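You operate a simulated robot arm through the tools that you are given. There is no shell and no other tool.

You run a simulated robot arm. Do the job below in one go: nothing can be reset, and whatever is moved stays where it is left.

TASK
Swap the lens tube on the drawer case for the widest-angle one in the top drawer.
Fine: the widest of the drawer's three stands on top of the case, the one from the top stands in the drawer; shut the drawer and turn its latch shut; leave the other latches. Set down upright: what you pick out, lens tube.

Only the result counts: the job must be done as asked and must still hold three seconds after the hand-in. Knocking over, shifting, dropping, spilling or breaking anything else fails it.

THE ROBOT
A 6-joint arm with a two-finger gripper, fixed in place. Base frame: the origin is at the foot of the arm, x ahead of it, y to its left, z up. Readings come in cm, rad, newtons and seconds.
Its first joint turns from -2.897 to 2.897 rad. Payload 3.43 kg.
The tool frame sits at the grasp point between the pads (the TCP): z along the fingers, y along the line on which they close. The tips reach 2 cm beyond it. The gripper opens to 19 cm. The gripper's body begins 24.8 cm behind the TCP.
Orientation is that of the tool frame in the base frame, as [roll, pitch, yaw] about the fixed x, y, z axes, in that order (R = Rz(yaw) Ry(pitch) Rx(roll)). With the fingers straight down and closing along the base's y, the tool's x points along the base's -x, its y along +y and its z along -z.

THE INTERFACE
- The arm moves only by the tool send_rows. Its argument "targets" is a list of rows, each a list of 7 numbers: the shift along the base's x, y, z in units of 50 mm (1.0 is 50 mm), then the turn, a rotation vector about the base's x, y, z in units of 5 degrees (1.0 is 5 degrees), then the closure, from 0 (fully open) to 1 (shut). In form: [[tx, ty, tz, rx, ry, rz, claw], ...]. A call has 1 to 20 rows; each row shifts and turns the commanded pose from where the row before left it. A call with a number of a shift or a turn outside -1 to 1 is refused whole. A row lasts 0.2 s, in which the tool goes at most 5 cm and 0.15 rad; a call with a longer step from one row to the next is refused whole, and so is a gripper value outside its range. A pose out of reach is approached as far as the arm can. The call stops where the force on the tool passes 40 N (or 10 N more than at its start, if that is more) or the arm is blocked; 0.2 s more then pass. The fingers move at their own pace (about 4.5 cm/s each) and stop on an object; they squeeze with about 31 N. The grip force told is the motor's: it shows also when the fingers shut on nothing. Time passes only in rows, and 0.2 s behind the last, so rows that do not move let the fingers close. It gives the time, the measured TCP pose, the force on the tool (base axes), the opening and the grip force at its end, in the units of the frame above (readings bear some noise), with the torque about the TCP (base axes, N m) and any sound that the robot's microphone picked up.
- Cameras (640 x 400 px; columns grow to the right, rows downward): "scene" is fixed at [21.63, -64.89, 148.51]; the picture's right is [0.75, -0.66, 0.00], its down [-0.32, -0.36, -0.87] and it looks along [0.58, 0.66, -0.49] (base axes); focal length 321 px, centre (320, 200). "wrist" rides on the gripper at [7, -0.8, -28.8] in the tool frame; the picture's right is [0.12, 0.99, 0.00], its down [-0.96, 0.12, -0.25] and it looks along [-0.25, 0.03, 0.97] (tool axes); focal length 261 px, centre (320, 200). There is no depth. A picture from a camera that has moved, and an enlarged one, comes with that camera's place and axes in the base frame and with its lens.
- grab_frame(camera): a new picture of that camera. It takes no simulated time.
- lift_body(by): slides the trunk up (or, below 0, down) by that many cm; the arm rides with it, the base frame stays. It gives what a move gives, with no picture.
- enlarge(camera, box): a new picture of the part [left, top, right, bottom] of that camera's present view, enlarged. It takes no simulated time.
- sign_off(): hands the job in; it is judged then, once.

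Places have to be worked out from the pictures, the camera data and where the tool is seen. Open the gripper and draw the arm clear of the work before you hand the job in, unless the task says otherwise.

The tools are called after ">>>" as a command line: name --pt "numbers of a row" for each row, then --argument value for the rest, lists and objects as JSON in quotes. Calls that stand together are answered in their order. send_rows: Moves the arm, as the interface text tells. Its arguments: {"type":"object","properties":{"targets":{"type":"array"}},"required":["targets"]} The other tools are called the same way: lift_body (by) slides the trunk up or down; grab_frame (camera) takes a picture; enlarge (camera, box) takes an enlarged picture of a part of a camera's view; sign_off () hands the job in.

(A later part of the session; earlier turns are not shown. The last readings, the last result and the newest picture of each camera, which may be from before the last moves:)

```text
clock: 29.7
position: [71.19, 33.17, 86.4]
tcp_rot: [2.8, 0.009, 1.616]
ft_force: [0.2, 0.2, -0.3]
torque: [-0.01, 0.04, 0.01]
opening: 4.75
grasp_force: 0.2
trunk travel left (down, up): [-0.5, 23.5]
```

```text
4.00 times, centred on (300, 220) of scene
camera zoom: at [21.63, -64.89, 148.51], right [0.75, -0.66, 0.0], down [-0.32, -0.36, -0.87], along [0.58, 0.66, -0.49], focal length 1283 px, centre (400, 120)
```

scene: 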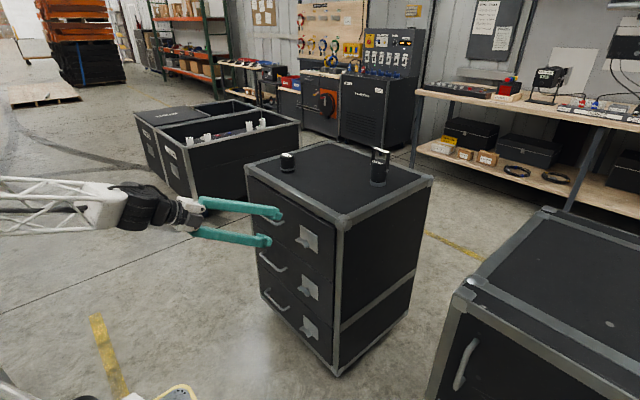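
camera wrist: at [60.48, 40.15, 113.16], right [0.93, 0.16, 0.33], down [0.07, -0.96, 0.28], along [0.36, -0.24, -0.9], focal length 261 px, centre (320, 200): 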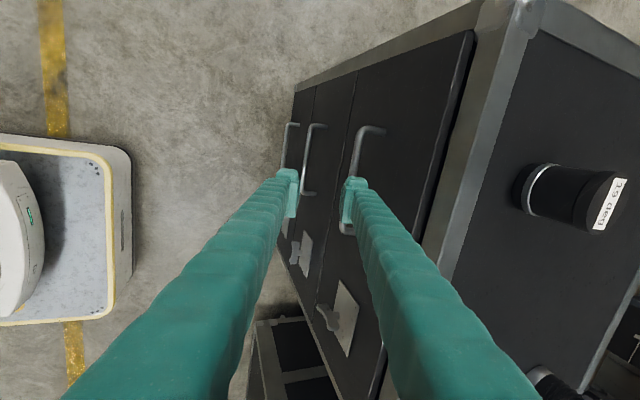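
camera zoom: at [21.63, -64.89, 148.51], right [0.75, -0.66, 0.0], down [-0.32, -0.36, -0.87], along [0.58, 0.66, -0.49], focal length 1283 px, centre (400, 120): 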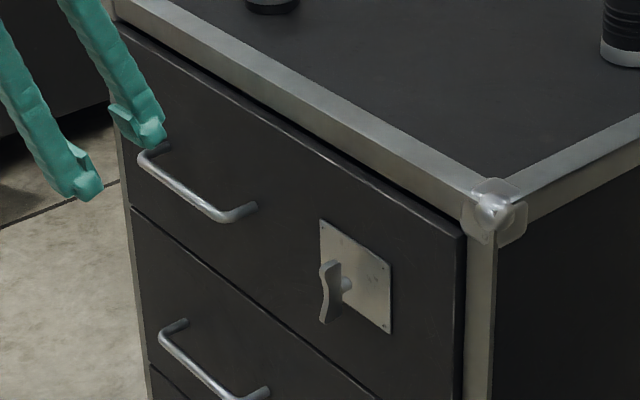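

The handle bar runs y 26–41.5 at x≈79, z≈78.4, ~3.5 cm clear of the drawer front. I narrow the gap to 2.4 cm and slide the fingers over the bar.

>>> send_rows --pt "0.4 0.06 0 0 0 0 0.874" --pt "0.5 0.06 0 0 0 0 0.874" --pt "0 0 0 0 0 0 0.874" --pt "0.12 0 -0.36 0 0 0 0.874" --pt "0.12 0 -0.36 0 0 0 0.874"

>>> enlarge --camera "wrist" --box '[260, 110, 420, 270]'

>>> enlarge --camera "scene" --box '[240, 170, 320, 240]'

```text
clock: 30.9
position: [77.33, 33.76, 82.7]
tcp_rot: [2.797, 0.006, 1.614]
ft_force: [-0.7, -0.5, 0.4]
torque: [0.0, 0.02, 0.0]
opening: 2.41
grasp_force: 0.1
trunk travel left (down, up): [-0.5, 23.5]
```

```text
2.50 times, centred on (340, 190) of wrist
camera zoom: at [66.5, 40.66, 109.57], right [0.93, 0.16, 0.33], down [0.07, -0.96, 0.28], along [0.36, -0.24, -0.9], focal length 652 px, centre (270, 225)
```

zoom: 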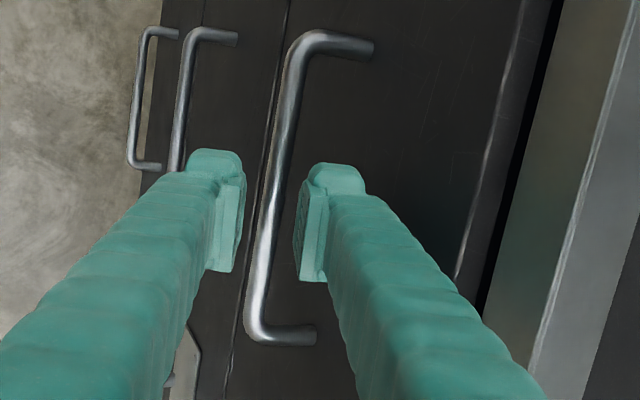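

```text
5.71 times, centred on (280, 205) of scene
camera zoom: at [21.63, -64.89, 148.51], right [0.75, -0.66, 0.0], down [-0.32, -0.36, -0.87], along [0.58, 0.66, -0.49], focal length 1833 px, centre (549, 171)
```

zoom: 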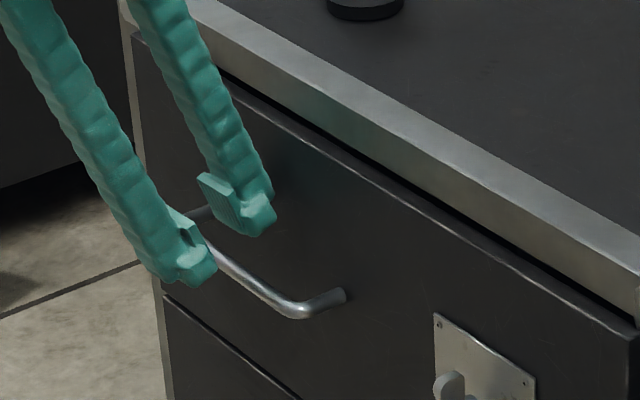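

The bar lies centrally between the fingers. I slide the last 4 cm and close on it.

>>> send_rows --pt "0.12 0 -0.34 0 0 0 0.874" --pt "0.12 0 -0.34 0 0 0 0.874" --pt "0.04 0 -0.1 0 0 0 0.874" --pt "0 0 0 0 0 0 1" --pt "0 0 0 0 0 0 1"

>>> enlarge --camera "wrist" --box '[260, 110, 420, 270]'

```text
clock: 32.1
position: [78.65, 33.68, 78.9]
tcp_rot: [2.8, 0.01, 1.617]
ft_force: [2.6, 3.2, -1.7]
torque: [0.36, -0.02, -0.9]
opening: 1.19
grasp_force: 38.4
trunk travel left (down, up): [-0.5, 23.5]
```

```text
2.50 times, centred on (340, 190) of wrist
camera zoom: at [67.94, 40.67, 105.73], right [0.93, 0.16, 0.33], down [0.07, -0.96, 0.28], along [0.36, -0.24, -0.9], focal length 652 px, centre (270, 225)
```

zoom: 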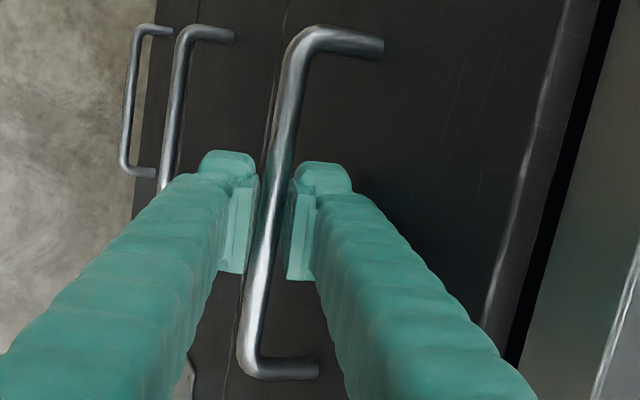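

Gripped the bar (1.2 cm). I pull the drawer out along −x slowly.

>>> send_rows --pt "-0.2 0 0 0 0 0 1" --pt "-0.3 0 0 0 0 0 1" --pt "-0.4 0 0 0 0 0 1" --pt "-0.4 0 0 0 0 0 1" --pt "-0.4 0 0 0 0 0 1"

>>> enlarge --camera "scene" --box '[220, 130, 360, 270]'

```text
clock: 33.3
position: [70.2, 33.7, 79.06]
tcp_rot: [2.799, 0.009, 1.612]
ft_force: [-2.4, -8.3, 15.7]
torque: [0.39, 0.04, -1.11]
opening: 1.15
grasp_force: 44.8
trunk travel left (down, up): [-0.5, 23.5]
```

```text
2.86 times, centred on (290, 200) of scene
camera zoom: at [21.63, -64.89, 148.51], right [0.75, -0.66, 0.0], down [-0.32, -0.36, -0.87], along [0.58, 0.66, -0.49], focal length 916 px, centre (406, 200)
```

zoom: 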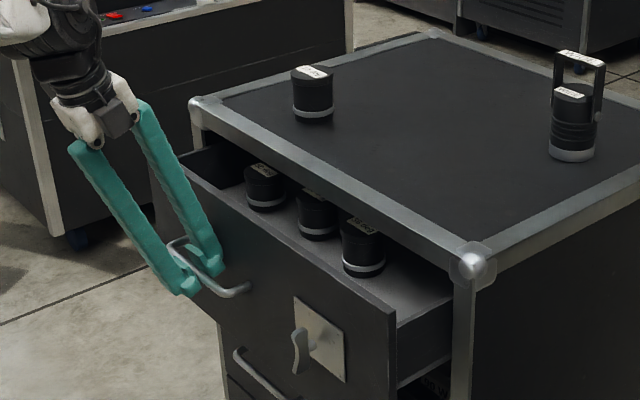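

The drawer is sliding out with three tubes standing in it. I keep pulling at a gentle speed, ramping down at the end.

>>> send_rows --pt "-0.2 0 0 0 0 0 1" --pt "-0.3 0 0 0 0 0 1" --pt "-0.35 0 0 0 0 0 1" --pt "-0.35 0 0 0 0 0 1" --pt "-0.35 0 0 0 0 0 1" --pt "-0.35 0 0 0 0 0 1" --pt "-0.35 0 0 0 0 0 1" --pt "-0.35 0 0 0 0 0 1" --pt "-0.3 0 0 0 0 0 1" --pt "-0.2 0 0 0 0 0 1" --pt "-0.1 0 0 0 0 0 1"

>>> grab_frame --camera "scene"

>>> enlarge --camera "scene" --box '[220, 130, 360, 270]'

```text
clock: 35.4
position: [55.83, 33.8, 78.73]
tcp_rot: [2.801, 0.004, 1.614]
ft_force: [-0.6, 31.2, -21.5]
torque: [0.75, -0.01, -0.95]
opening: 1.05
grasp_force: 44.2
trunk travel left (down, up): [-0.5, 23.5]
stopped in row 10: the force on the tool passed its limit at 43 N (the readings are from after the stop); the commanded pose is now the measured one
```

```text
taken
```

scene: 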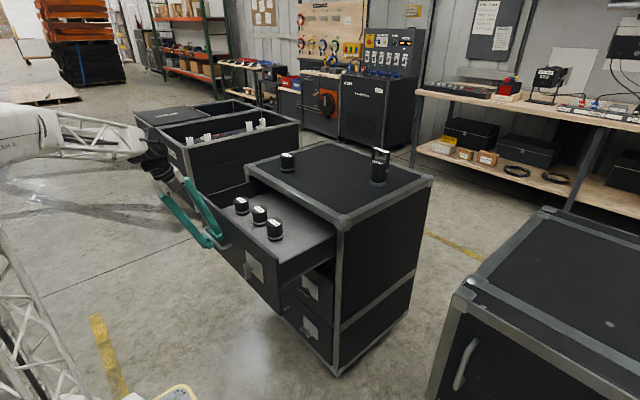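

```text
2.86 times, centred on (290, 200) of scene
camera zoom: at [21.63, -64.89, 148.51], right [0.75, -0.66, 0.0], down [-0.32, -0.36, -0.87], along [0.58, 0.66, -0.49], focal length 916 px, centre (406, 200)
```

zoom: 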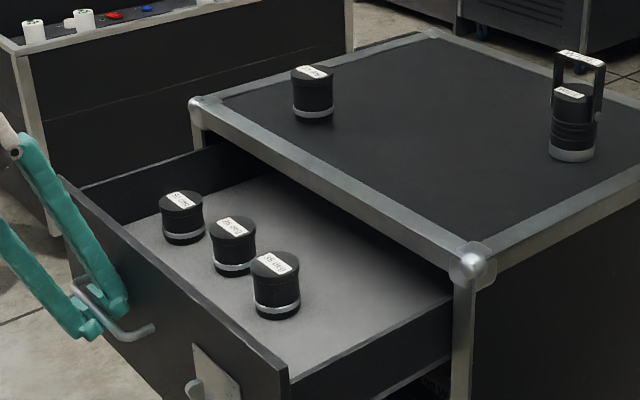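

The drawer is out about 22 cm and the three tubes stand in its front. Now I read the labels.

>>> enlarge --camera "scene" --box '[228, 190, 292, 245]'

>>> enlarge --camera "scene" --box '[228, 192, 256, 220]'

>>> enlarge --camera "scene" --box '[246, 200, 274, 228]'

>>> enlarge --camera "scene" --box '[260, 212, 288, 240]'

>>> grab_frame --camera "wrist"

```text
7.27 times, centred on (260, 218) of scene
camera zoom: at [21.63, -64.89, 148.51], right [0.75, -0.66, 0.0], down [-0.32, -0.36, -0.87], along [0.58, 0.66, -0.49], focal length 2333 px, centre (756, 73)
```

zoom: 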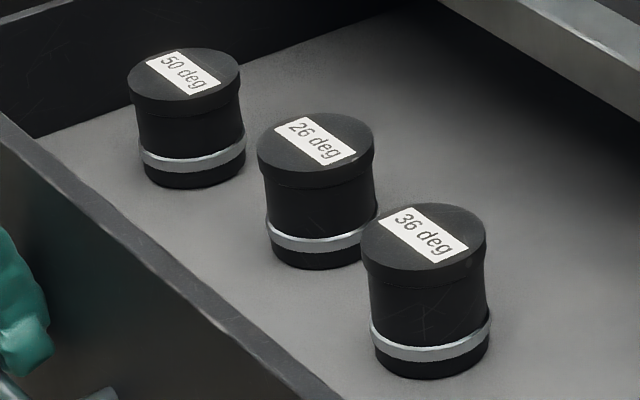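

```text
14.29 times, centred on (242, 206) of scene
camera zoom: at [21.63, -64.89, 148.51], right [0.75, -0.66, 0.0], down [-0.32, -0.36, -0.87], along [0.58, 0.66, -0.49], focal length 4582 px, centre (1434, 114)
```

zoom: 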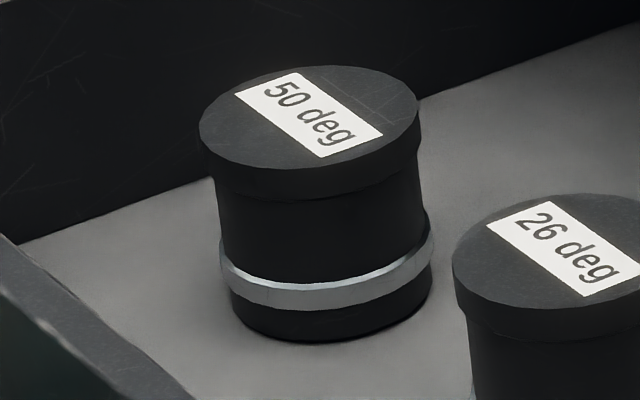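

```text
14.29 times, centred on (260, 214) of scene
camera zoom: at [21.63, -64.89, 148.51], right [0.75, -0.66, 0.0], down [-0.32, -0.36, -0.87], along [0.58, 0.66, -0.49], focal length 4582 px, centre (1177, 0)
```

zoom: 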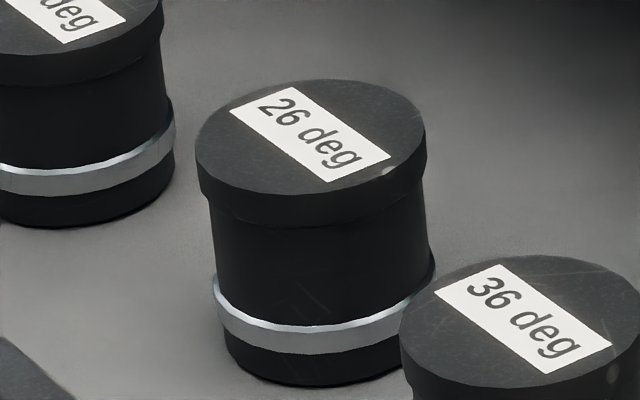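

```text
14.29 times, centred on (274, 226) of scene
camera zoom: at [21.63, -64.89, 148.51], right [0.75, -0.66, 0.0], down [-0.32, -0.36, -0.87], along [0.58, 0.66, -0.49], focal length 4582 px, centre (977, -171)
```

zoom: 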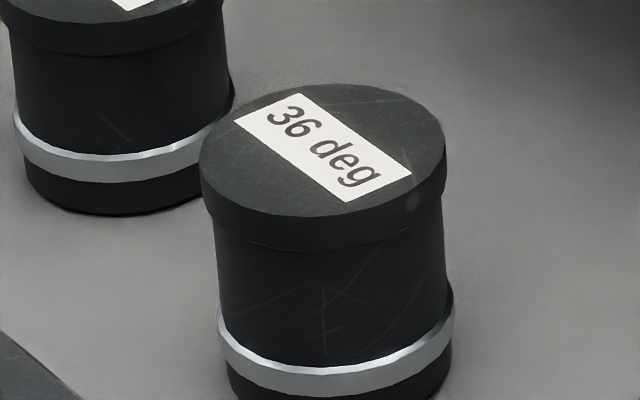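

```text
taken
camera wrist: at [45.16, 40.65, 105.57], right [0.93, 0.16, 0.33], down [0.07, -0.96, 0.28], along [0.36, -0.24, -0.9], focal length 261 px, centre (320, 200)
```

wrist: 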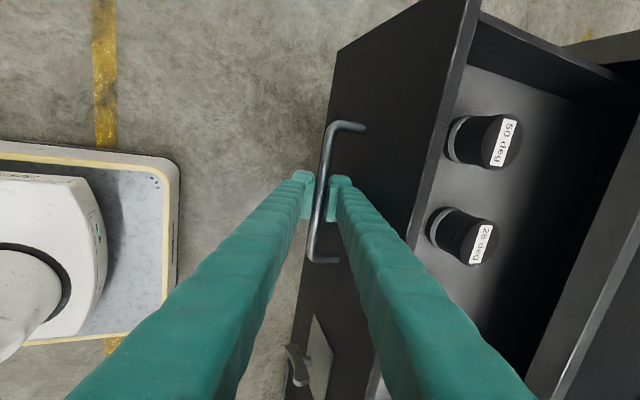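

The labels read 50, 26 and 36 deg, so the 50 deg tube (leftmost, about (73.5, 43, top z≈84.5)) is the widest. I release the handle, back out, and straighten the tool to vertical above the drawer.

>>> send_rows --pt "0 0 0 0 0 0 0.86" --pt "0 0 0 0 0 0 0.86" --pt "-0.14 0 0.4 0 0 0 0.86" --pt "-0.14 0 0.4 0 0 0 0.86" --pt "-0.14 0 0.4 0 0 0 0.86" --pt "-0.14 0 0.8 0 0 0 0.8" --pt "0 0 0.8 0 0 0 0.7" --pt "0 0 0.8 0 0 0 0.6" --pt "0 0 0.8 0 0 0 0.526" --pt "0.5 0.2 0.4 0 1 0 0.526" --pt "0.5 0.2 0 0 1 0 0.526" --pt "0.5 0.2 0 0 1 0 0.526" --pt "0.5 0.2 0 0 0.9 0 0.526" --pt "0.5 0.2 0 0 0 0 0.526"

>>> grab_frame --camera "wrist"

>>> grab_frame --camera "scene"

```text
clock: 38.4
position: [65.54, 38.39, 102.87]
tcp_rot: [3.14, -0.008, 1.615]
ft_force: [-0.1, -0.8, 0.3]
torque: [0.09, -0.14, 0.0]
opening: 9.0
grasp_force: 0.1
trunk travel left (down, up): [-0.5, 23.5]
```

```text
taken
camera wrist: at [64.34, 45.39, 131.68], right [0.99, 0.16, 0.0], down [0.16, -0.96, 0.24], along [0.04, -0.24, -0.97], focal length 261 px, centre (320, 200)
```

wrist: 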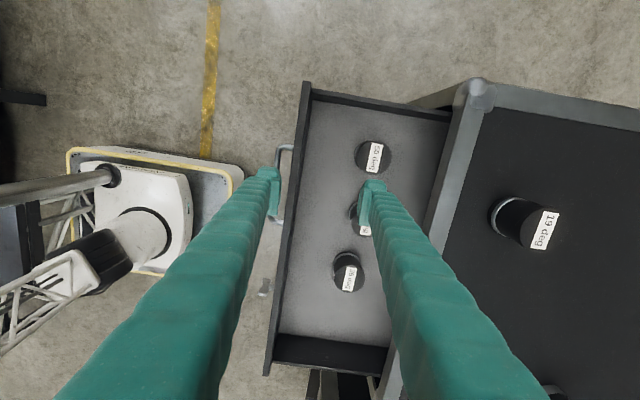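

```text
taken
```

scene: 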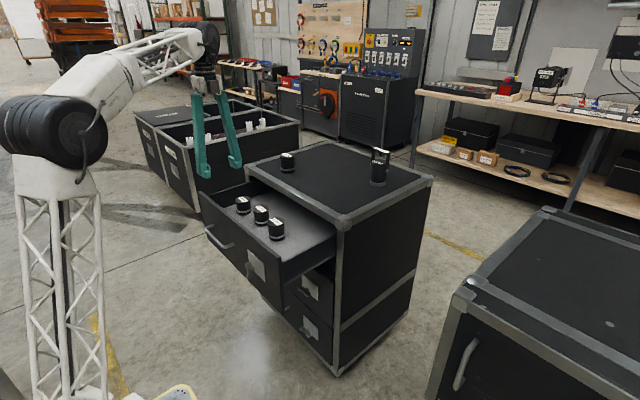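

Clear overhead view of the drawer now. I enlarge to pin down the tubes.

>>> enlarge --camera "wrist" --box '[270, 70, 470, 200]'

>>> enlarge --camera "scene" --box '[200, 160, 340, 300]'

```text
3.08 times, centred on (370, 135) of wrist
camera zoom: at [64.34, 45.39, 131.68], right [0.99, 0.16, 0.0], down [0.16, -0.96, 0.24], along [0.04, -0.24, -0.97], focal length 802 px, centre (166, 400)
```

zoom: 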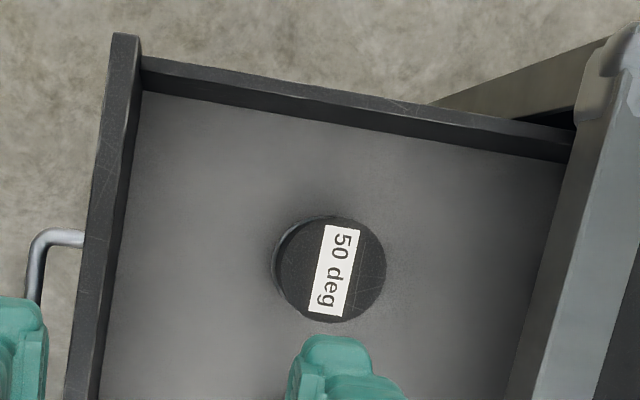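

```text
2.86 times, centred on (270, 230) of scene
camera zoom: at [21.63, -64.89, 148.51], right [0.75, -0.66, 0.0], down [-0.32, -0.36, -0.87], along [0.58, 0.66, -0.49], focal length 916 px, centre (463, 114)
```

zoom: 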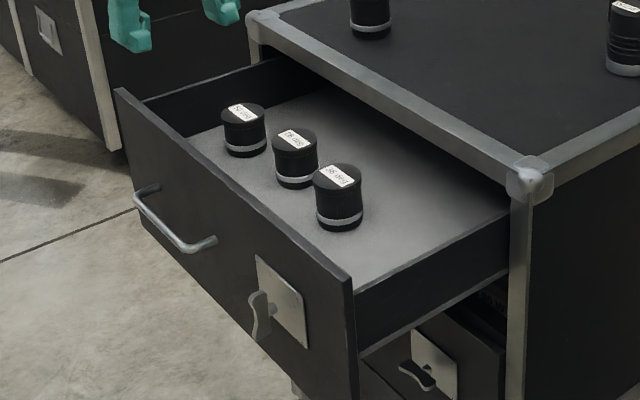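

The 50 deg tube is at about (74.6, 43.1), top z≈85, with ample room in x. I centre the open gripper above it.

>>> send_rows --pt "0.6 0.3 0 0 0 0 0.526" --pt "0.6 0.3 -0.3 0 0 0 0.526" --pt "0.6 0.34 -0.4 0 0 0 0.526" --pt "0 0 0 0 0 0 0.526"

>>> grab_frame --camera "wrist"

>>> enlarge --camera "scene" --box '[200, 130, 340, 270]'

```text
clock: 39.4
position: [74.86, 43.4, 99.3]
tcp_rot: [3.14, -0.006, 1.614]
ft_force: [0.5, 0.4, -0.5]
torque: [-0.02, 0.04, 0.02]
opening: 9.01
grasp_force: 0.1
trunk travel left (down, up): [-0.5, 23.5]
```

```text
taken
camera wrist: at [73.67, 50.32, 128.1], right [0.99, 0.16, 0.0], down [0.16, -0.96, 0.24], along [0.04, -0.24, -0.97], focal length 261 px, centre (320, 200)
```

wrist: 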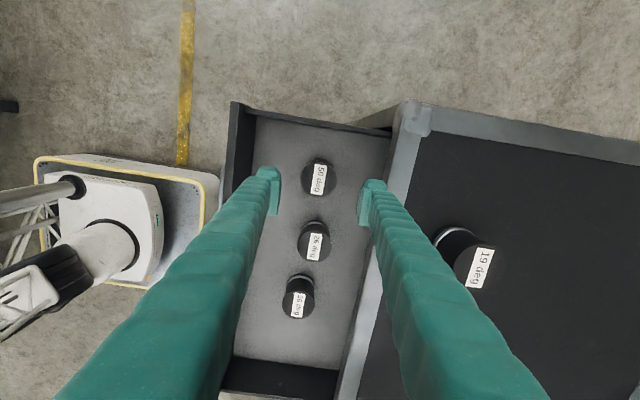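

```text
2.86 times, centred on (270, 200) of scene
camera zoom: at [21.63, -64.89, 148.51], right [0.75, -0.66, 0.0], down [-0.32, -0.36, -0.87], along [0.58, 0.66, -0.49], focal length 916 px, centre (463, 200)
```

zoom: 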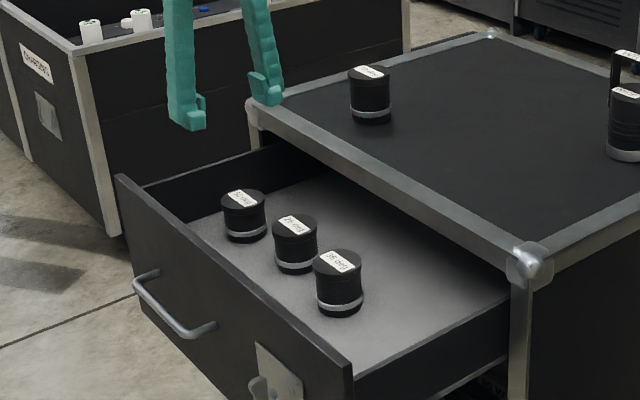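

Tube is centred beneath the gripper. I descend around it, slowing near the drawer floor.

>>> send_rows --pt "-0.02 -0.05 -0.7 0 0 0 0.526" --pt "0 0 -0.8 0 0 0 0.526" --pt "0 0 -0.7 0 0 0 0.526" --pt "0 0 -0.5 0 0 0 0.526" --pt "0 0 -0.3 0 0 0 0.526" --pt "0 0 -0.2 0 0 0 0.526" --pt "0 0 -0.1 0 0 0 0.526" --pt "0 0 0 0 0 0 0.526"

>>> grab_frame --camera "wrist"

>>> enlarge --camera "scene" --box '[220, 180, 300, 260]'

```text
clock: 41.2
position: [74.49, 43.03, 82.88]
tcp_rot: [3.14, -0.006, 1.614]
ft_force: [0.7, 0.6, 0.6]
torque: [0.01, 0.0, 0.01]
opening: 9.01
grasp_force: 0.0
trunk travel left (down, up): [-0.5, 23.5]
```

```text
taken
camera wrist: at [73.38, 49.9, 111.68], right [0.99, 0.16, 0.0], down [0.16, -0.96, 0.24], along [0.04, -0.24, -0.97], focal length 261 px, centre (320, 200)
```

wrist: 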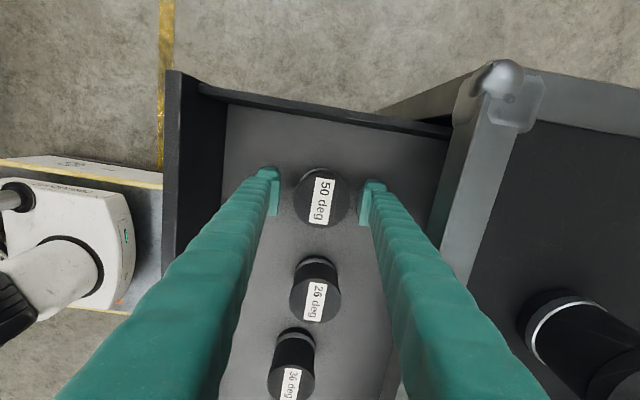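

```text
5.00 times, centred on (260, 220) of scene
camera zoom: at [21.63, -64.89, 148.51], right [0.75, -0.66, 0.0], down [-0.32, -0.36, -0.87], along [0.58, 0.66, -0.49], focal length 1604 px, centre (620, 100)
```

zoom: 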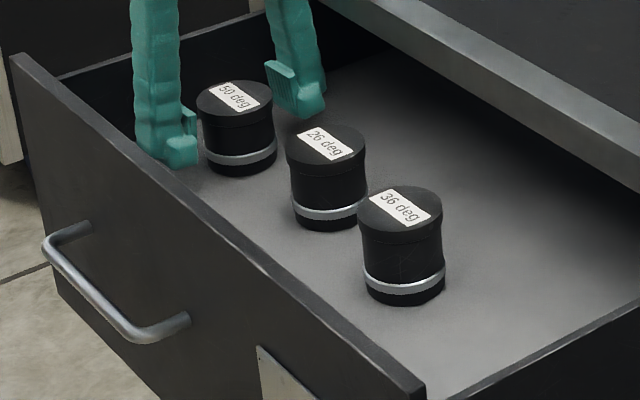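

The tube sits between the pads at about mid-height. I go 0.8 cm lower and close on it.

>>> send_rows --pt "0.02 0 -0.16 0 0 0 0.526" --pt "0 0 0 0 0 0 0.6" --pt "0 0 0 0 0 0 0.65" --pt "0 0 0 0 0 0 0.7" --pt "0 0 0 0 0 0 0.8" --pt "0 0 0 0 0 0 1" --pt "0 0 0 0 0 0 1"

>>> grab_frame --camera "wrist"

>>> enlarge --camera "scene" --box '[220, 180, 300, 260]'

```text
clock: 42.8
position: [74.49, 42.85, 82.02]
tcp_rot: [3.14, -0.005, 1.614]
ft_force: [1.0, 0.2, 0.5]
torque: [0.01, 0.1, -0.02]
opening: 5.83
grasp_force: 31.4
trunk travel left (down, up): [-0.5, 23.5]
```

```text
taken
camera wrist: at [73.42, 49.85, 110.93], right [0.99, 0.16, 0.0], down [0.16, -0.96, 0.24], along [0.04, -0.24, -0.97], focal length 261 px, centre (320, 200)
```

wrist: 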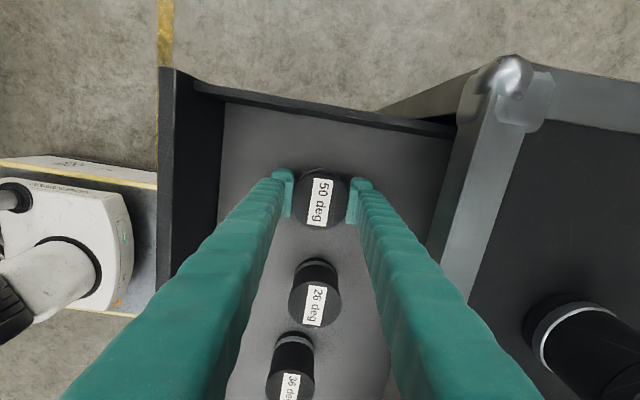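

```text
5.00 times, centred on (260, 220) of scene
camera zoom: at [21.63, -64.89, 148.51], right [0.75, -0.66, 0.0], down [-0.32, -0.36, -0.87], along [0.58, 0.66, -0.49], focal length 1604 px, centre (620, 100)
```

zoom: 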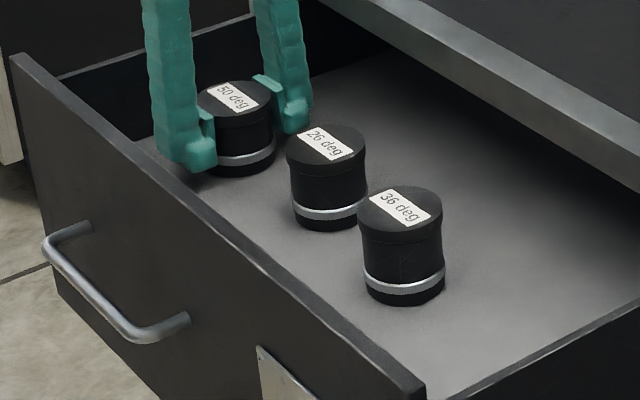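

Gripped at 5.8 cm. I lift straight up and verify it is held.

>>> send_rows --pt "0 0 0.1 0 0 0 1" --pt "0 0 0.2 0 0 0 1" --pt "0 0 0.4 0 0 0 1" --pt "0 0 0.5 0 0 0 1" --pt "0 0 0.6 0 0 0 1" --pt "0 0 0.6 0 0 0 1" --pt "0 0 0.6 0 0 0 1" --pt "0 0 0.5 0 0 0 1" --pt "0 0 0.3 0 0 0 1"

>>> lift_body --by 15

>>> grab_frame --camera "wrist"

>>> grab_frame --camera "scene"

```text
clock: 44.8
position: [74.69, 43.09, 101.05]
tcp_rot: [3.139, -0.009, 1.616]
ft_force: [0.3, 0.7, -3.1]
torque: [-0.04, 0.01, -0.04]
opening: 5.81
grasp_force: 30.7
trunk travel left (down, up): [-0.5, 23.5]
```

```text
clock: 46.5
position: [74.72, 43.11, 115.91]
tcp_rot: [3.141, -0.008, 1.615]
ft_force: [-0.1, 0.0, -2.7]
torque: [-0.03, 0.0, -0.01]
opening: 5.86
grasp_force: 31.0
trunk travel left (down, up): [-15.5, 8.5]
```

```text
taken
camera wrist: at [73.5, 50.02, 144.74], right [0.99, 0.16, 0.0], down [0.16, -0.96, 0.24], along [0.04, -0.24, -0.97], focal length 261 px, centre (320, 200)
```

wrist: 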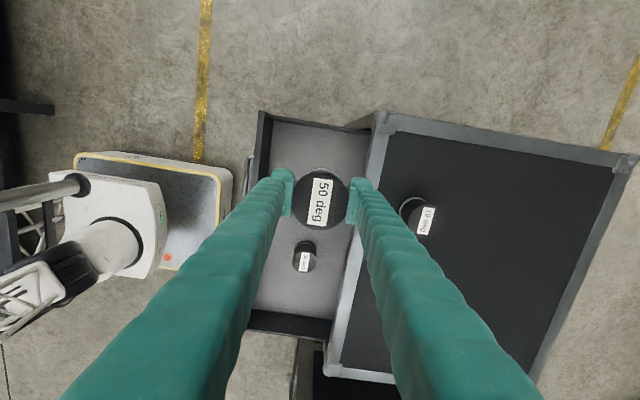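

```text
taken
```

scene: 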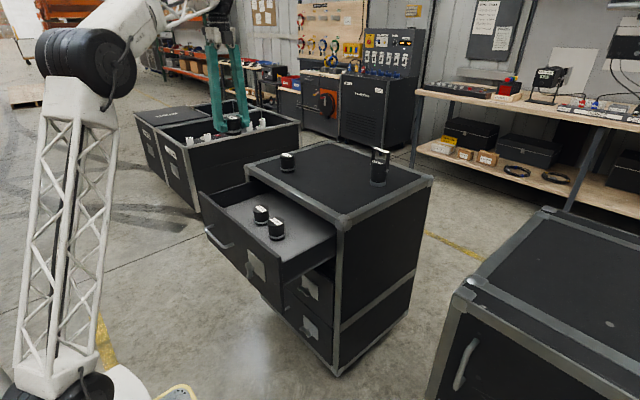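

Held steady (~0.3 kg). I raise the trunk more for reach over the case top and carry the tube to a free spot near (91.5, 24) on top.

>>> lift_body --by 8

>>> send_rows --pt "0.3 -0.3 -0.3 0 0 0 1" --pt "0.5 -0.5 -0.4 0 0 0 1" --pt "0.5 -0.6 -0.4 0 0 0 1" --pt "0.5 -0.6 -0.4 0 0 0 1" --pt "0.5 -0.6 -0.4 0 0 0 1" --pt "0.5 -0.6 -0.4 0 0 0 1" --pt "0.36 -0.4 -0.4 0 0 0 1" --pt "0.2 -0.2 -0.4 0 0 0 1" --pt "0 0 -0.4 0 0 0 1" --pt "0 0 0 0 0 0 1"

>>> grab_frame --camera "wrist"

>>> enlarge --camera "scene" --box '[230, 110, 450, 250]'

```text
clock: 47.7
position: [74.7, 43.17, 123.98]
tcp_rot: [3.139, -0.006, 1.614]
ft_force: [1.5, -0.9, -2.8]
torque: [-0.01, 0.01, 0.01]
opening: 5.83
grasp_force: 30.7
trunk travel left (down, up): [-23.5, 0.5]
```

```text
clock: 49.9
position: [91.29, 24.2, 106.41]
tcp_rot: [3.14, -0.008, 1.614]
ft_force: [0.2, -0.7, -1.8]
torque: [0.0, 0.0, 0.0]
opening: 5.84
grasp_force: 31.0
trunk travel left (down, up): [-23.5, 0.5]
```

```text
taken
camera wrist: at [90.13, 31.15, 135.24], right [0.99, 0.16, 0.0], down [0.16, -0.96, 0.24], along [0.04, -0.24, -0.97], focal length 261 px, centre (320, 200)
```

wrist: 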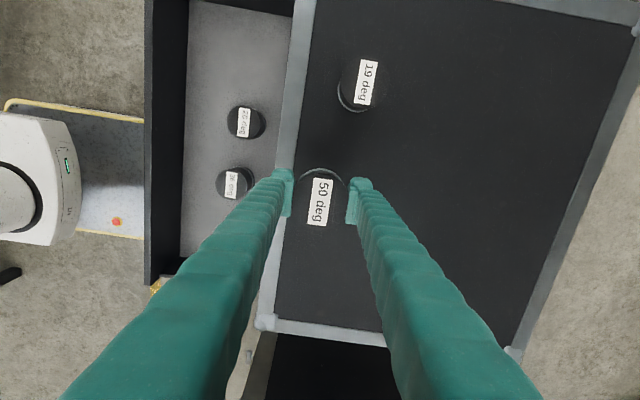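

```text
2.86 times, centred on (340, 180) of scene
camera zoom: at [21.63, -64.89, 148.51], right [0.75, -0.66, 0.0], down [-0.32, -0.36, -0.87], along [0.58, 0.66, -0.49], focal length 916 px, centre (263, 257)
```

zoom: 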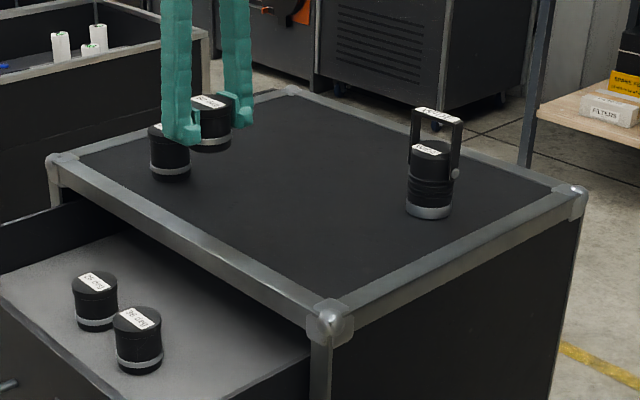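

Well placed over the dark panel, ~2 cm inside the rail. I descend, then feel for contact.

>>> send_rows --pt "0 0 -0.4 0 0 0 1" --pt "0 0 -0.4 0 0 0 1" --pt "0 0 -0.3 0 0 0 1" --pt "0 0 -0.15 0 0 0 1" --pt "0 0 -0.08 0 0 0 1" --pt "0 0 0 0 0 0 1"

>>> enlarge --camera "scene" --box '[270, 130, 350, 190]'

```text
clock: 51.3
position: [91.44, 24.02, 99.89]
tcp_rot: [3.141, -0.007, 1.614]
ft_force: [0.0, -0.2, -3.4]
torque: [0.0, 0.0, 0.01]
opening: 5.84
grasp_force: 30.9
trunk travel left (down, up): [-23.5, 0.5]
```

```text
6.67 times, centred on (310, 160) of scene
camera zoom: at [21.63, -64.89, 148.51], right [0.75, -0.66, 0.0], down [-0.32, -0.36, -0.87], along [0.58, 0.66, -0.49], focal length 2138 px, centre (387, 467)
```

zoom: 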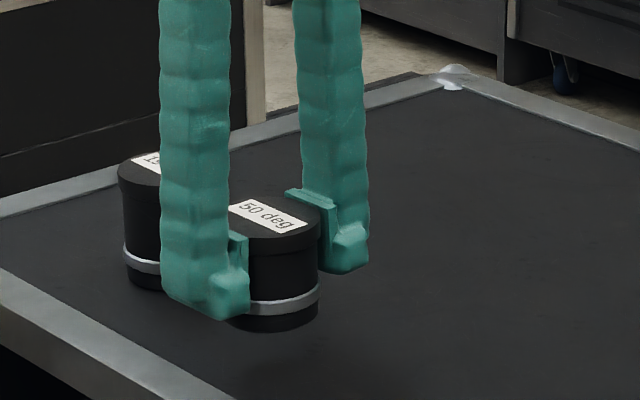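

Still clear of the surface (a shadow gap is visible). I lower in 2 mm steps.

>>> send_rows --pt "0 0 -0.06 0 0 0 1" --pt "0 0 -0.06 0 0 0 1" --pt "0 0 -0.04 0 0 0 1" --pt "0 0 -0.04 0 0 0 1" --pt "0 0 0 0 0 0 1"

>>> enlarge --camera "scene" --box '[270, 130, 350, 190]'

```text
clock: 52.5
position: [91.35, 24.32, 98.8]
tcp_rot: [3.14, -0.006, 1.614]
ft_force: [0.7, 0.1, -2.2]
torque: [0.01, -0.03, 0.0]
opening: 5.82
grasp_force: 30.7
trunk travel left (down, up): [-23.5, 0.5]
```

```text
6.67 times, centred on (310, 160) of scene
camera zoom: at [21.63, -64.89, 148.51], right [0.75, -0.66, 0.0], down [-0.32, -0.36, -0.87], along [0.58, 0.66, -0.49], focal length 2138 px, centre (387, 467)
```

zoom: 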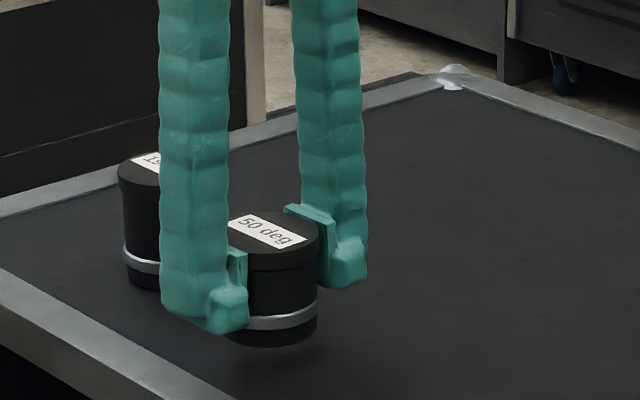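

>>> send_rows --pt "0 0 -0.04 0 0 0 1" --pt "0 0 -0.04 0 0 0 1" --pt "0 0 -0.03 0 0 0 1" --pt "0 0 -0.03 0 0 0 1" --pt "0 0 -0.03 0 0 0 1" --pt "0 0 0 0 0 0 1"

>>> enlarge --camera "scene" --box '[270, 130, 350, 190]'

```text
clock: 53.9
position: [91.4, 24.01, 98.04]
tcp_rot: [3.14, -0.007, 1.615]
ft_force: [-0.1, 0.3, -2.8]
torque: [0.0, -0.01, 0.01]
opening: 5.8
grasp_force: 31.2
trunk travel left (down, up): [-23.5, 0.5]
```

```text
6.67 times, centred on (310, 160) of scene
camera zoom: at [21.63, -64.89, 148.51], right [0.75, -0.66, 0.0], down [-0.32, -0.36, -0.87], along [0.58, 0.66, -0.49], focal length 2138 px, centre (387, 467)
```

zoom: 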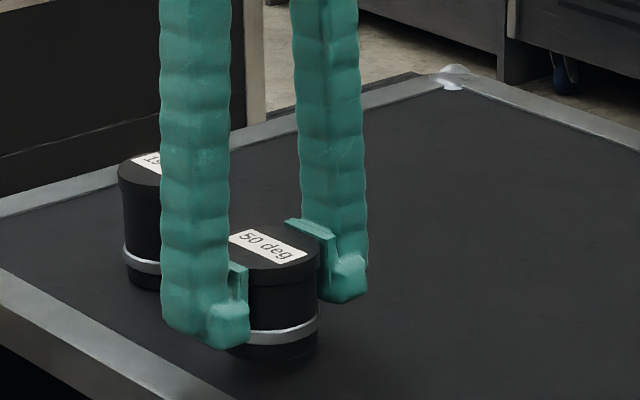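

The gap is nearly closed but no load yet. I continue in 1.5 mm steps.

>>> send_rows --pt "0 0 -0.03 0 0 0 1" --pt "0 0 -0.03 0 0 0 1" --pt "0 0 -0.03 0 0 0 1" --pt "0 0 0 0 0 0 1"

>>> enlarge --camera "scene" --box '[270, 130, 350, 190]'

```text
clock: 54.9
position: [91.42, 23.91, 97.54]
tcp_rot: [3.14, -0.006, 1.613]
ft_force: [0.4, -0.1, -2.3]
torque: [-0.03, -0.01, 0.0]
opening: 5.8
grasp_force: 30.5
trunk travel left (down, up): [-23.5, 0.5]
```

```text
6.67 times, centred on (310, 160) of scene
camera zoom: at [21.63, -64.89, 148.51], right [0.75, -0.66, 0.0], down [-0.32, -0.36, -0.87], along [0.58, 0.66, -0.49], focal length 2138 px, centre (387, 467)
```

zoom: 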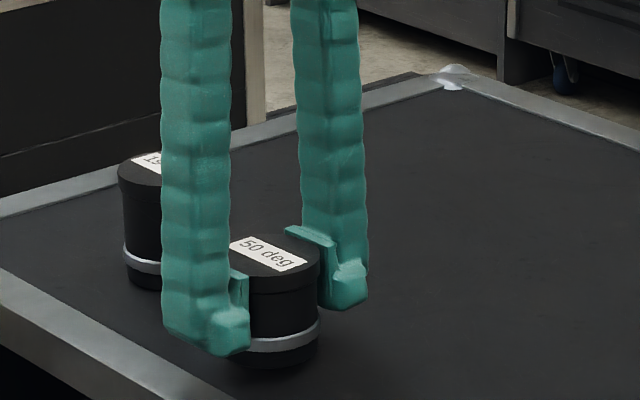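

>>> send_rows --pt "0 0 -0.03 0 0 0 1" --pt "0 0 -0.03 0 0 0 1" --pt "0 0 0 0 0 0 1"

>>> enlarge --camera "scene" --box '[270, 130, 350, 190]'

```text
clock: 55.7
position: [91.44, 24.12, 97.13]
tcp_rot: [3.14, -0.007, 1.615]
ft_force: [-0.2, 0.0, -2.6]
torque: [0.01, -0.01, -0.01]
opening: 5.81
grasp_force: 31.3
trunk travel left (down, up): [-23.5, 0.5]
```

```text
6.67 times, centred on (310, 160) of scene
camera zoom: at [21.63, -64.89, 148.51], right [0.75, -0.66, 0.0], down [-0.32, -0.36, -0.87], along [0.58, 0.66, -0.49], focal length 2138 px, centre (387, 467)
```

zoom: 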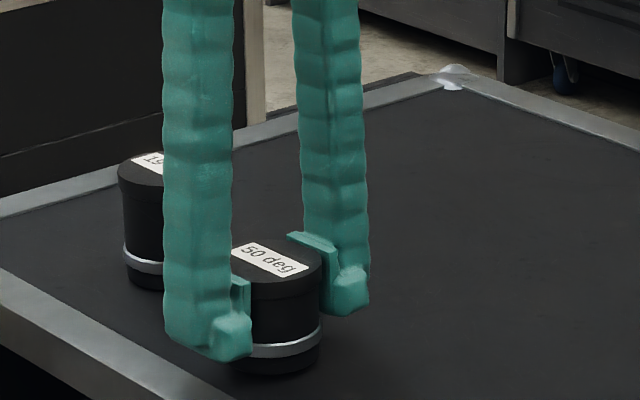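

>>> send_rows --pt "0 0 -0.03 0 0 0 1" --pt "0 0 -0.03 0 0 0 1" --pt "0 0 0 0 0 0 1"

>>> send_rows --pt "0 0 -0.03 0 0 0 1" --pt "0 0 0 0 0 0 1"

>>> enlarge --camera "scene" --box '[270, 130, 350, 190]'

```text
clock: 56.5
position: [91.63, 24.08, 96.93]
tcp_rot: [3.14, -0.007, 1.615]
ft_force: [-0.3, 0.2, -1.9]
torque: [0.02, -0.04, 0.01]
opening: 5.8
grasp_force: 31.2
trunk travel left (down, up): [-23.5, 0.5]
```

```text
clock: 57.1
position: [91.5, 24.01, 96.74]
tcp_rot: [3.141, -0.007, 1.613]
ft_force: [0.2, 0.0, -2.4]
torque: [0.01, 0.02, -0.02]
opening: 5.82
grasp_force: 31.1
trunk travel left (down, up): [-23.5, 0.5]
```

```text
6.67 times, centred on (310, 160) of scene
camera zoom: at [21.63, -64.89, 148.51], right [0.75, -0.66, 0.0], down [-0.32, -0.36, -0.87], along [0.58, 0.66, -0.49], focal length 2138 px, centre (387, 467)
```

zoom: 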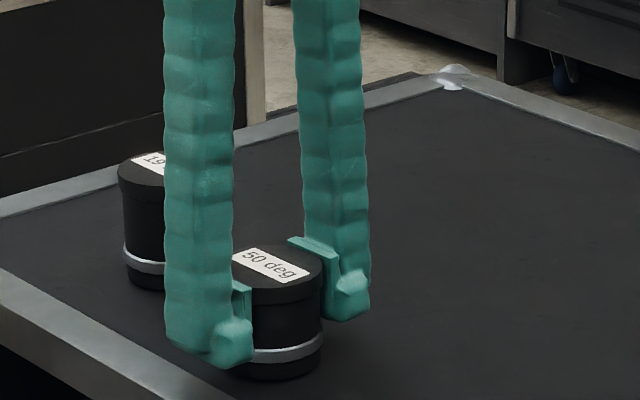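

By comparison with the 19 deg tube the base is within millimetres of the surface. I keep stepping 1.5 mm.

>>> send_rows --pt "0 0 -0.03 0 0 0 1" --pt "0 0 0 0 0 0 1"

>>> send_rows --pt "0 0 -0.03 0 0 0 1" --pt "0 0 0 0 0 0 1"

>>> send_rows --pt "0 0 -0.03 0 0 0 1" --pt "0 0 0 0 0 0 1"

>>> enlarge --camera "scene" --box '[270, 130, 350, 190]'

```text
clock: 57.7
position: [91.57, 24.04, 96.79]
tcp_rot: [3.141, -0.008, 1.615]
ft_force: [-0.3, -0.3, -2.9]
torque: [0.01, 0.02, -0.04]
opening: 5.82
grasp_force: 30.9
trunk travel left (down, up): [-23.5, 0.5]
```

```text
clock: 58.3
position: [91.53, 24.01, 96.59]
tcp_rot: [3.14, -0.01, 1.614]
ft_force: [5.7, -0.1, 11.9]
torque: [-0.07, 0.2, 0.02]
opening: 5.8
grasp_force: 30.6
trunk travel left (down, up): [-23.5, 0.5]
```

```text
clock: 58.9
position: [91.48, 24.04, 96.47]
tcp_rot: [3.138, -0.009, 1.615]
ft_force: [7.4, 0.2, 21.7]
torque: [0.02, 0.12, -0.1]
opening: 5.81
grasp_force: 31.0
trunk travel left (down, up): [-23.5, 0.5]
```

```text
6.67 times, centred on (310, 160) of scene
camera zoom: at [21.63, -64.89, 148.51], right [0.75, -0.66, 0.0], down [-0.32, -0.36, -0.87], along [0.58, 0.66, -0.49], focal length 2138 px, centre (387, 467)
```

zoom: 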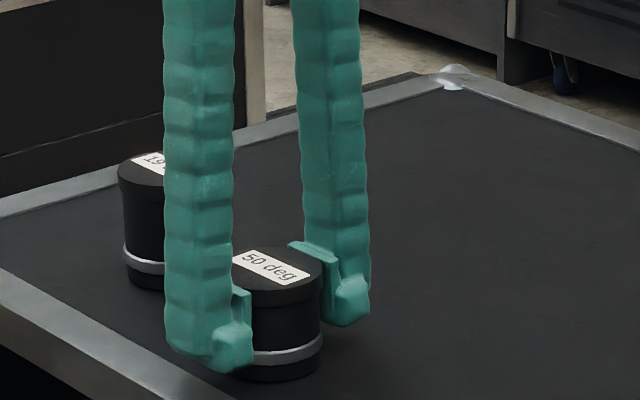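

Contact felt at TCP z≈96.6 with the tube bottom on the surface. I relax slightly, open slowly, and rise.

>>> send_rows --pt "0 0 0.04 0 0 0 1" --pt "0 0 0 0 0 0 0.68" --pt "0 0 0 0 0 0 0.66" --pt "0 0 0 0 0 0 0.62" --pt "0 0 0 0 0 0 0.56" --pt "0 0 0 0 0 0 0.526"

>>> enlarge --camera "scene" --box '[270, 130, 350, 190]'

>>> grab_frame --camera "wrist"

```text
clock: 60.3
position: [91.54, 23.94, 96.44]
tcp_rot: [3.138, -0.007, 1.615]
ft_force: [0.5, 0.8, 0.3]
torque: [0.04, 0.0, 0.01]
opening: 9.01
grasp_force: 0.0
trunk travel left (down, up): [-23.5, 0.5]
```

```text
6.67 times, centred on (310, 160) of scene
camera zoom: at [21.63, -64.89, 148.51], right [0.75, -0.66, 0.0], down [-0.32, -0.36, -0.87], along [0.58, 0.66, -0.49], focal length 2138 px, centre (387, 467)
```

zoom: 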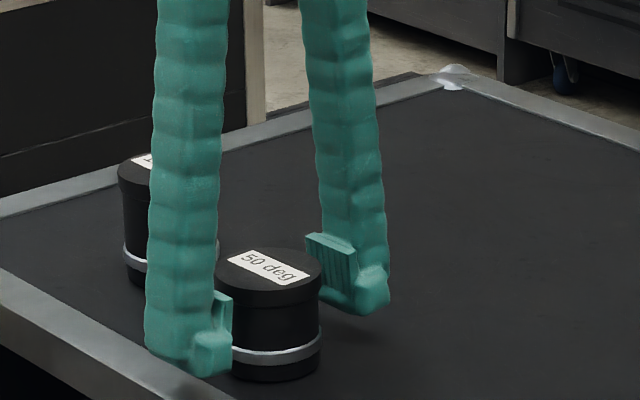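

```text
taken
camera wrist: at [90.39, 30.96, 125.32], right [0.99, 0.16, 0.0], down [0.16, -0.96, 0.24], along [0.04, -0.24, -0.97], focal length 261 px, centre (320, 200)
```

wrist: 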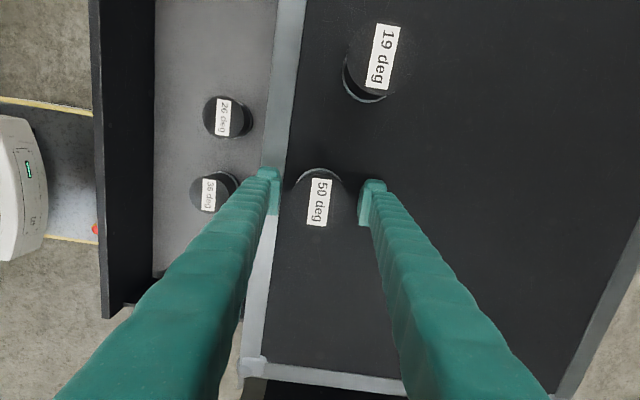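

The 50 deg tube stands released on top. The 19 deg tube at ~(94.6, 38.2) is at the edge of reach with a vertical tool, so I rise and tilt the tool 30° (body leaning to −y, still closing along x) before approaching it.

>>> send_rows --pt "0 0 0.3 0 0 0 0.526" --pt "0 0 0.6 0 0 0 0.526" --pt "0 0 0.6 0 0 0 0.526" --pt "0 0 0.4 0 0 0 0.526" --pt "0 0.1 0 1 0 0 0.526" --pt "0 0.1 0 1 0 0 0.526" --pt "0 0.1 0 1 0 0 0.526" --pt "0 0.1 0 1 0 0 0.526" --pt "0 0.2 0 1 0 0 0.526" --pt "0 0.2 0 1 0 0 0.526" --pt "0 0 0 0 0 0 0.526"

>>> grab_frame --camera "wrist"

>>> grab_frame --camera "scene"

```text
clock: 62.7
position: [91.52, 28.02, 106.04]
tcp_rot: [3.116, -0.531, 1.62]
ft_force: [0.2, 0.3, 0.3]
torque: [0.02, -0.04, 0.01]
opening: 9.02
grasp_force: 0.1
trunk travel left (down, up): [-23.5, 0.5]
```

```text
taken
camera wrist: at [90.37, 19.64, 134.35], right [0.99, 0.14, 0.08], down [0.16, -0.95, -0.27], along [0.04, 0.28, -0.96], focal length 261 px, centre (320, 200)
```

wrist: 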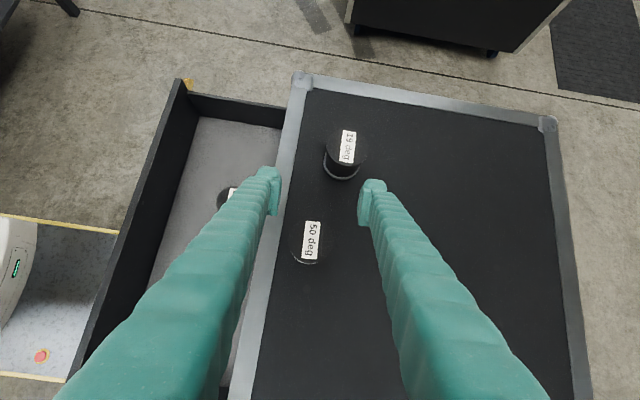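

```text
taken
```

scene: 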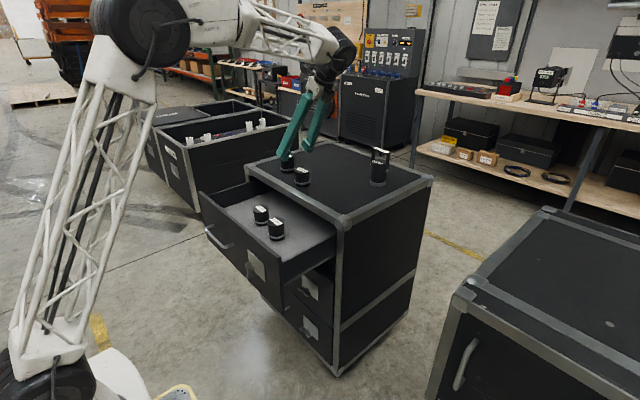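

The 19 deg tube is confirmed at (94.7, 38.2). I move to a pre-grasp point 8 cm back along the tool axis.

>>> send_rows --pt "0.2 0.4 0 0 0 0 0.526" --pt "0.24 0.44 -0.1 0 0 0 0.526" --pt "0.2 0.4 -0.26 0 0 0 0.526" --pt "0 0 0 0 0 0 0.526"

>>> grab_frame --camera "wrist"

>>> enlarge --camera "scene" --box '[250, 120, 350, 195]'

```text
clock: 63.7
position: [94.75, 34.23, 103.93]
tcp_rot: [3.114, -0.53, 1.618]
ft_force: [0.2, 0.3, 0.8]
torque: [0.03, 0.01, 0.03]
opening: 8.98
grasp_force: 0.1
trunk travel left (down, up): [-23.5, 0.5]
```

```text
taken
camera wrist: at [93.57, 25.91, 132.32], right [0.99, 0.14, 0.08], down [0.16, -0.95, -0.27], along [0.04, 0.28, -0.96], focal length 261 px, centre (320, 200)
```

wrist: 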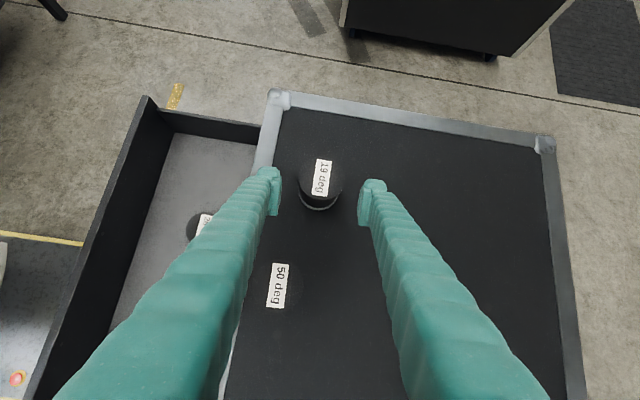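

```text
5.33 times, centred on (300, 158) of scene
camera zoom: at [21.63, -64.89, 148.51], right [0.75, -0.66, 0.0], down [-0.32, -0.36, -0.87], along [0.58, 0.66, -0.49], focal length 1711 px, centre (427, 427)
```

zoom: 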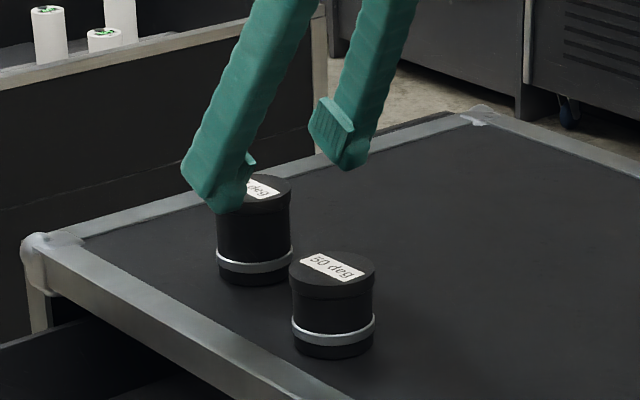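

Tube is centred between the fingers. I slide in along the tool axis and close.

>>> send_rows --pt "0 0.2 -0.35 0 0 0 0.526" --pt "0 0.2 -0.35 0 0 0 0.526" --pt "0 0.2 -0.33 0 0 0 0.526" --pt "0 0.1 -0.17 0 0 0 0.526" --pt "0 0.05 -0.08 0 0 0 0.526" --pt "0 0 0 0 0 0 0.526"

>>> grab_frame --camera "wrist"

>>> enlarge --camera "scene" --box '[250, 120, 350, 195]'

```text
clock: 65.1
position: [94.59, 38.02, 97.79]
tcp_rot: [3.115, -0.531, 1.621]
ft_force: [-0.2, -0.5, -0.7]
torque: [0.0, 0.01, 0.01]
opening: 8.99
grasp_force: 0.1
trunk travel left (down, up): [-23.5, 0.5]
```

```text
taken
camera wrist: at [93.4, 29.58, 126.13], right [0.99, 0.14, 0.08], down [0.16, -0.95, -0.27], along [0.04, 0.28, -0.96], focal length 261 px, centre (320, 200)
```

wrist: 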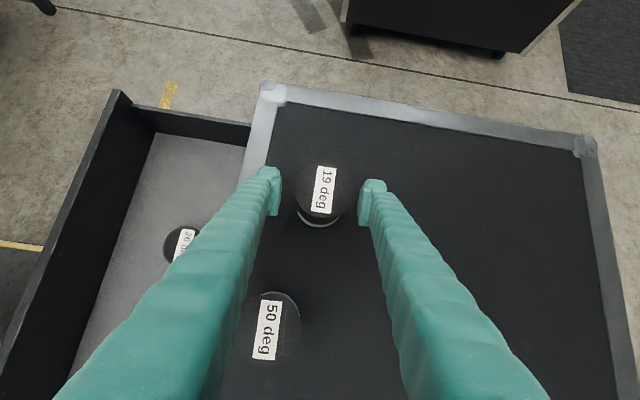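

```text
5.33 times, centred on (300, 158) of scene
camera zoom: at [21.63, -64.89, 148.51], right [0.75, -0.66, 0.0], down [-0.32, -0.36, -0.87], along [0.58, 0.66, -0.49], focal length 1711 px, centre (427, 427)
```

zoom: 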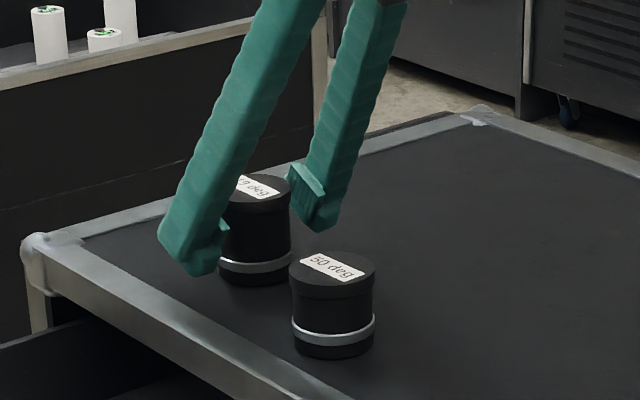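

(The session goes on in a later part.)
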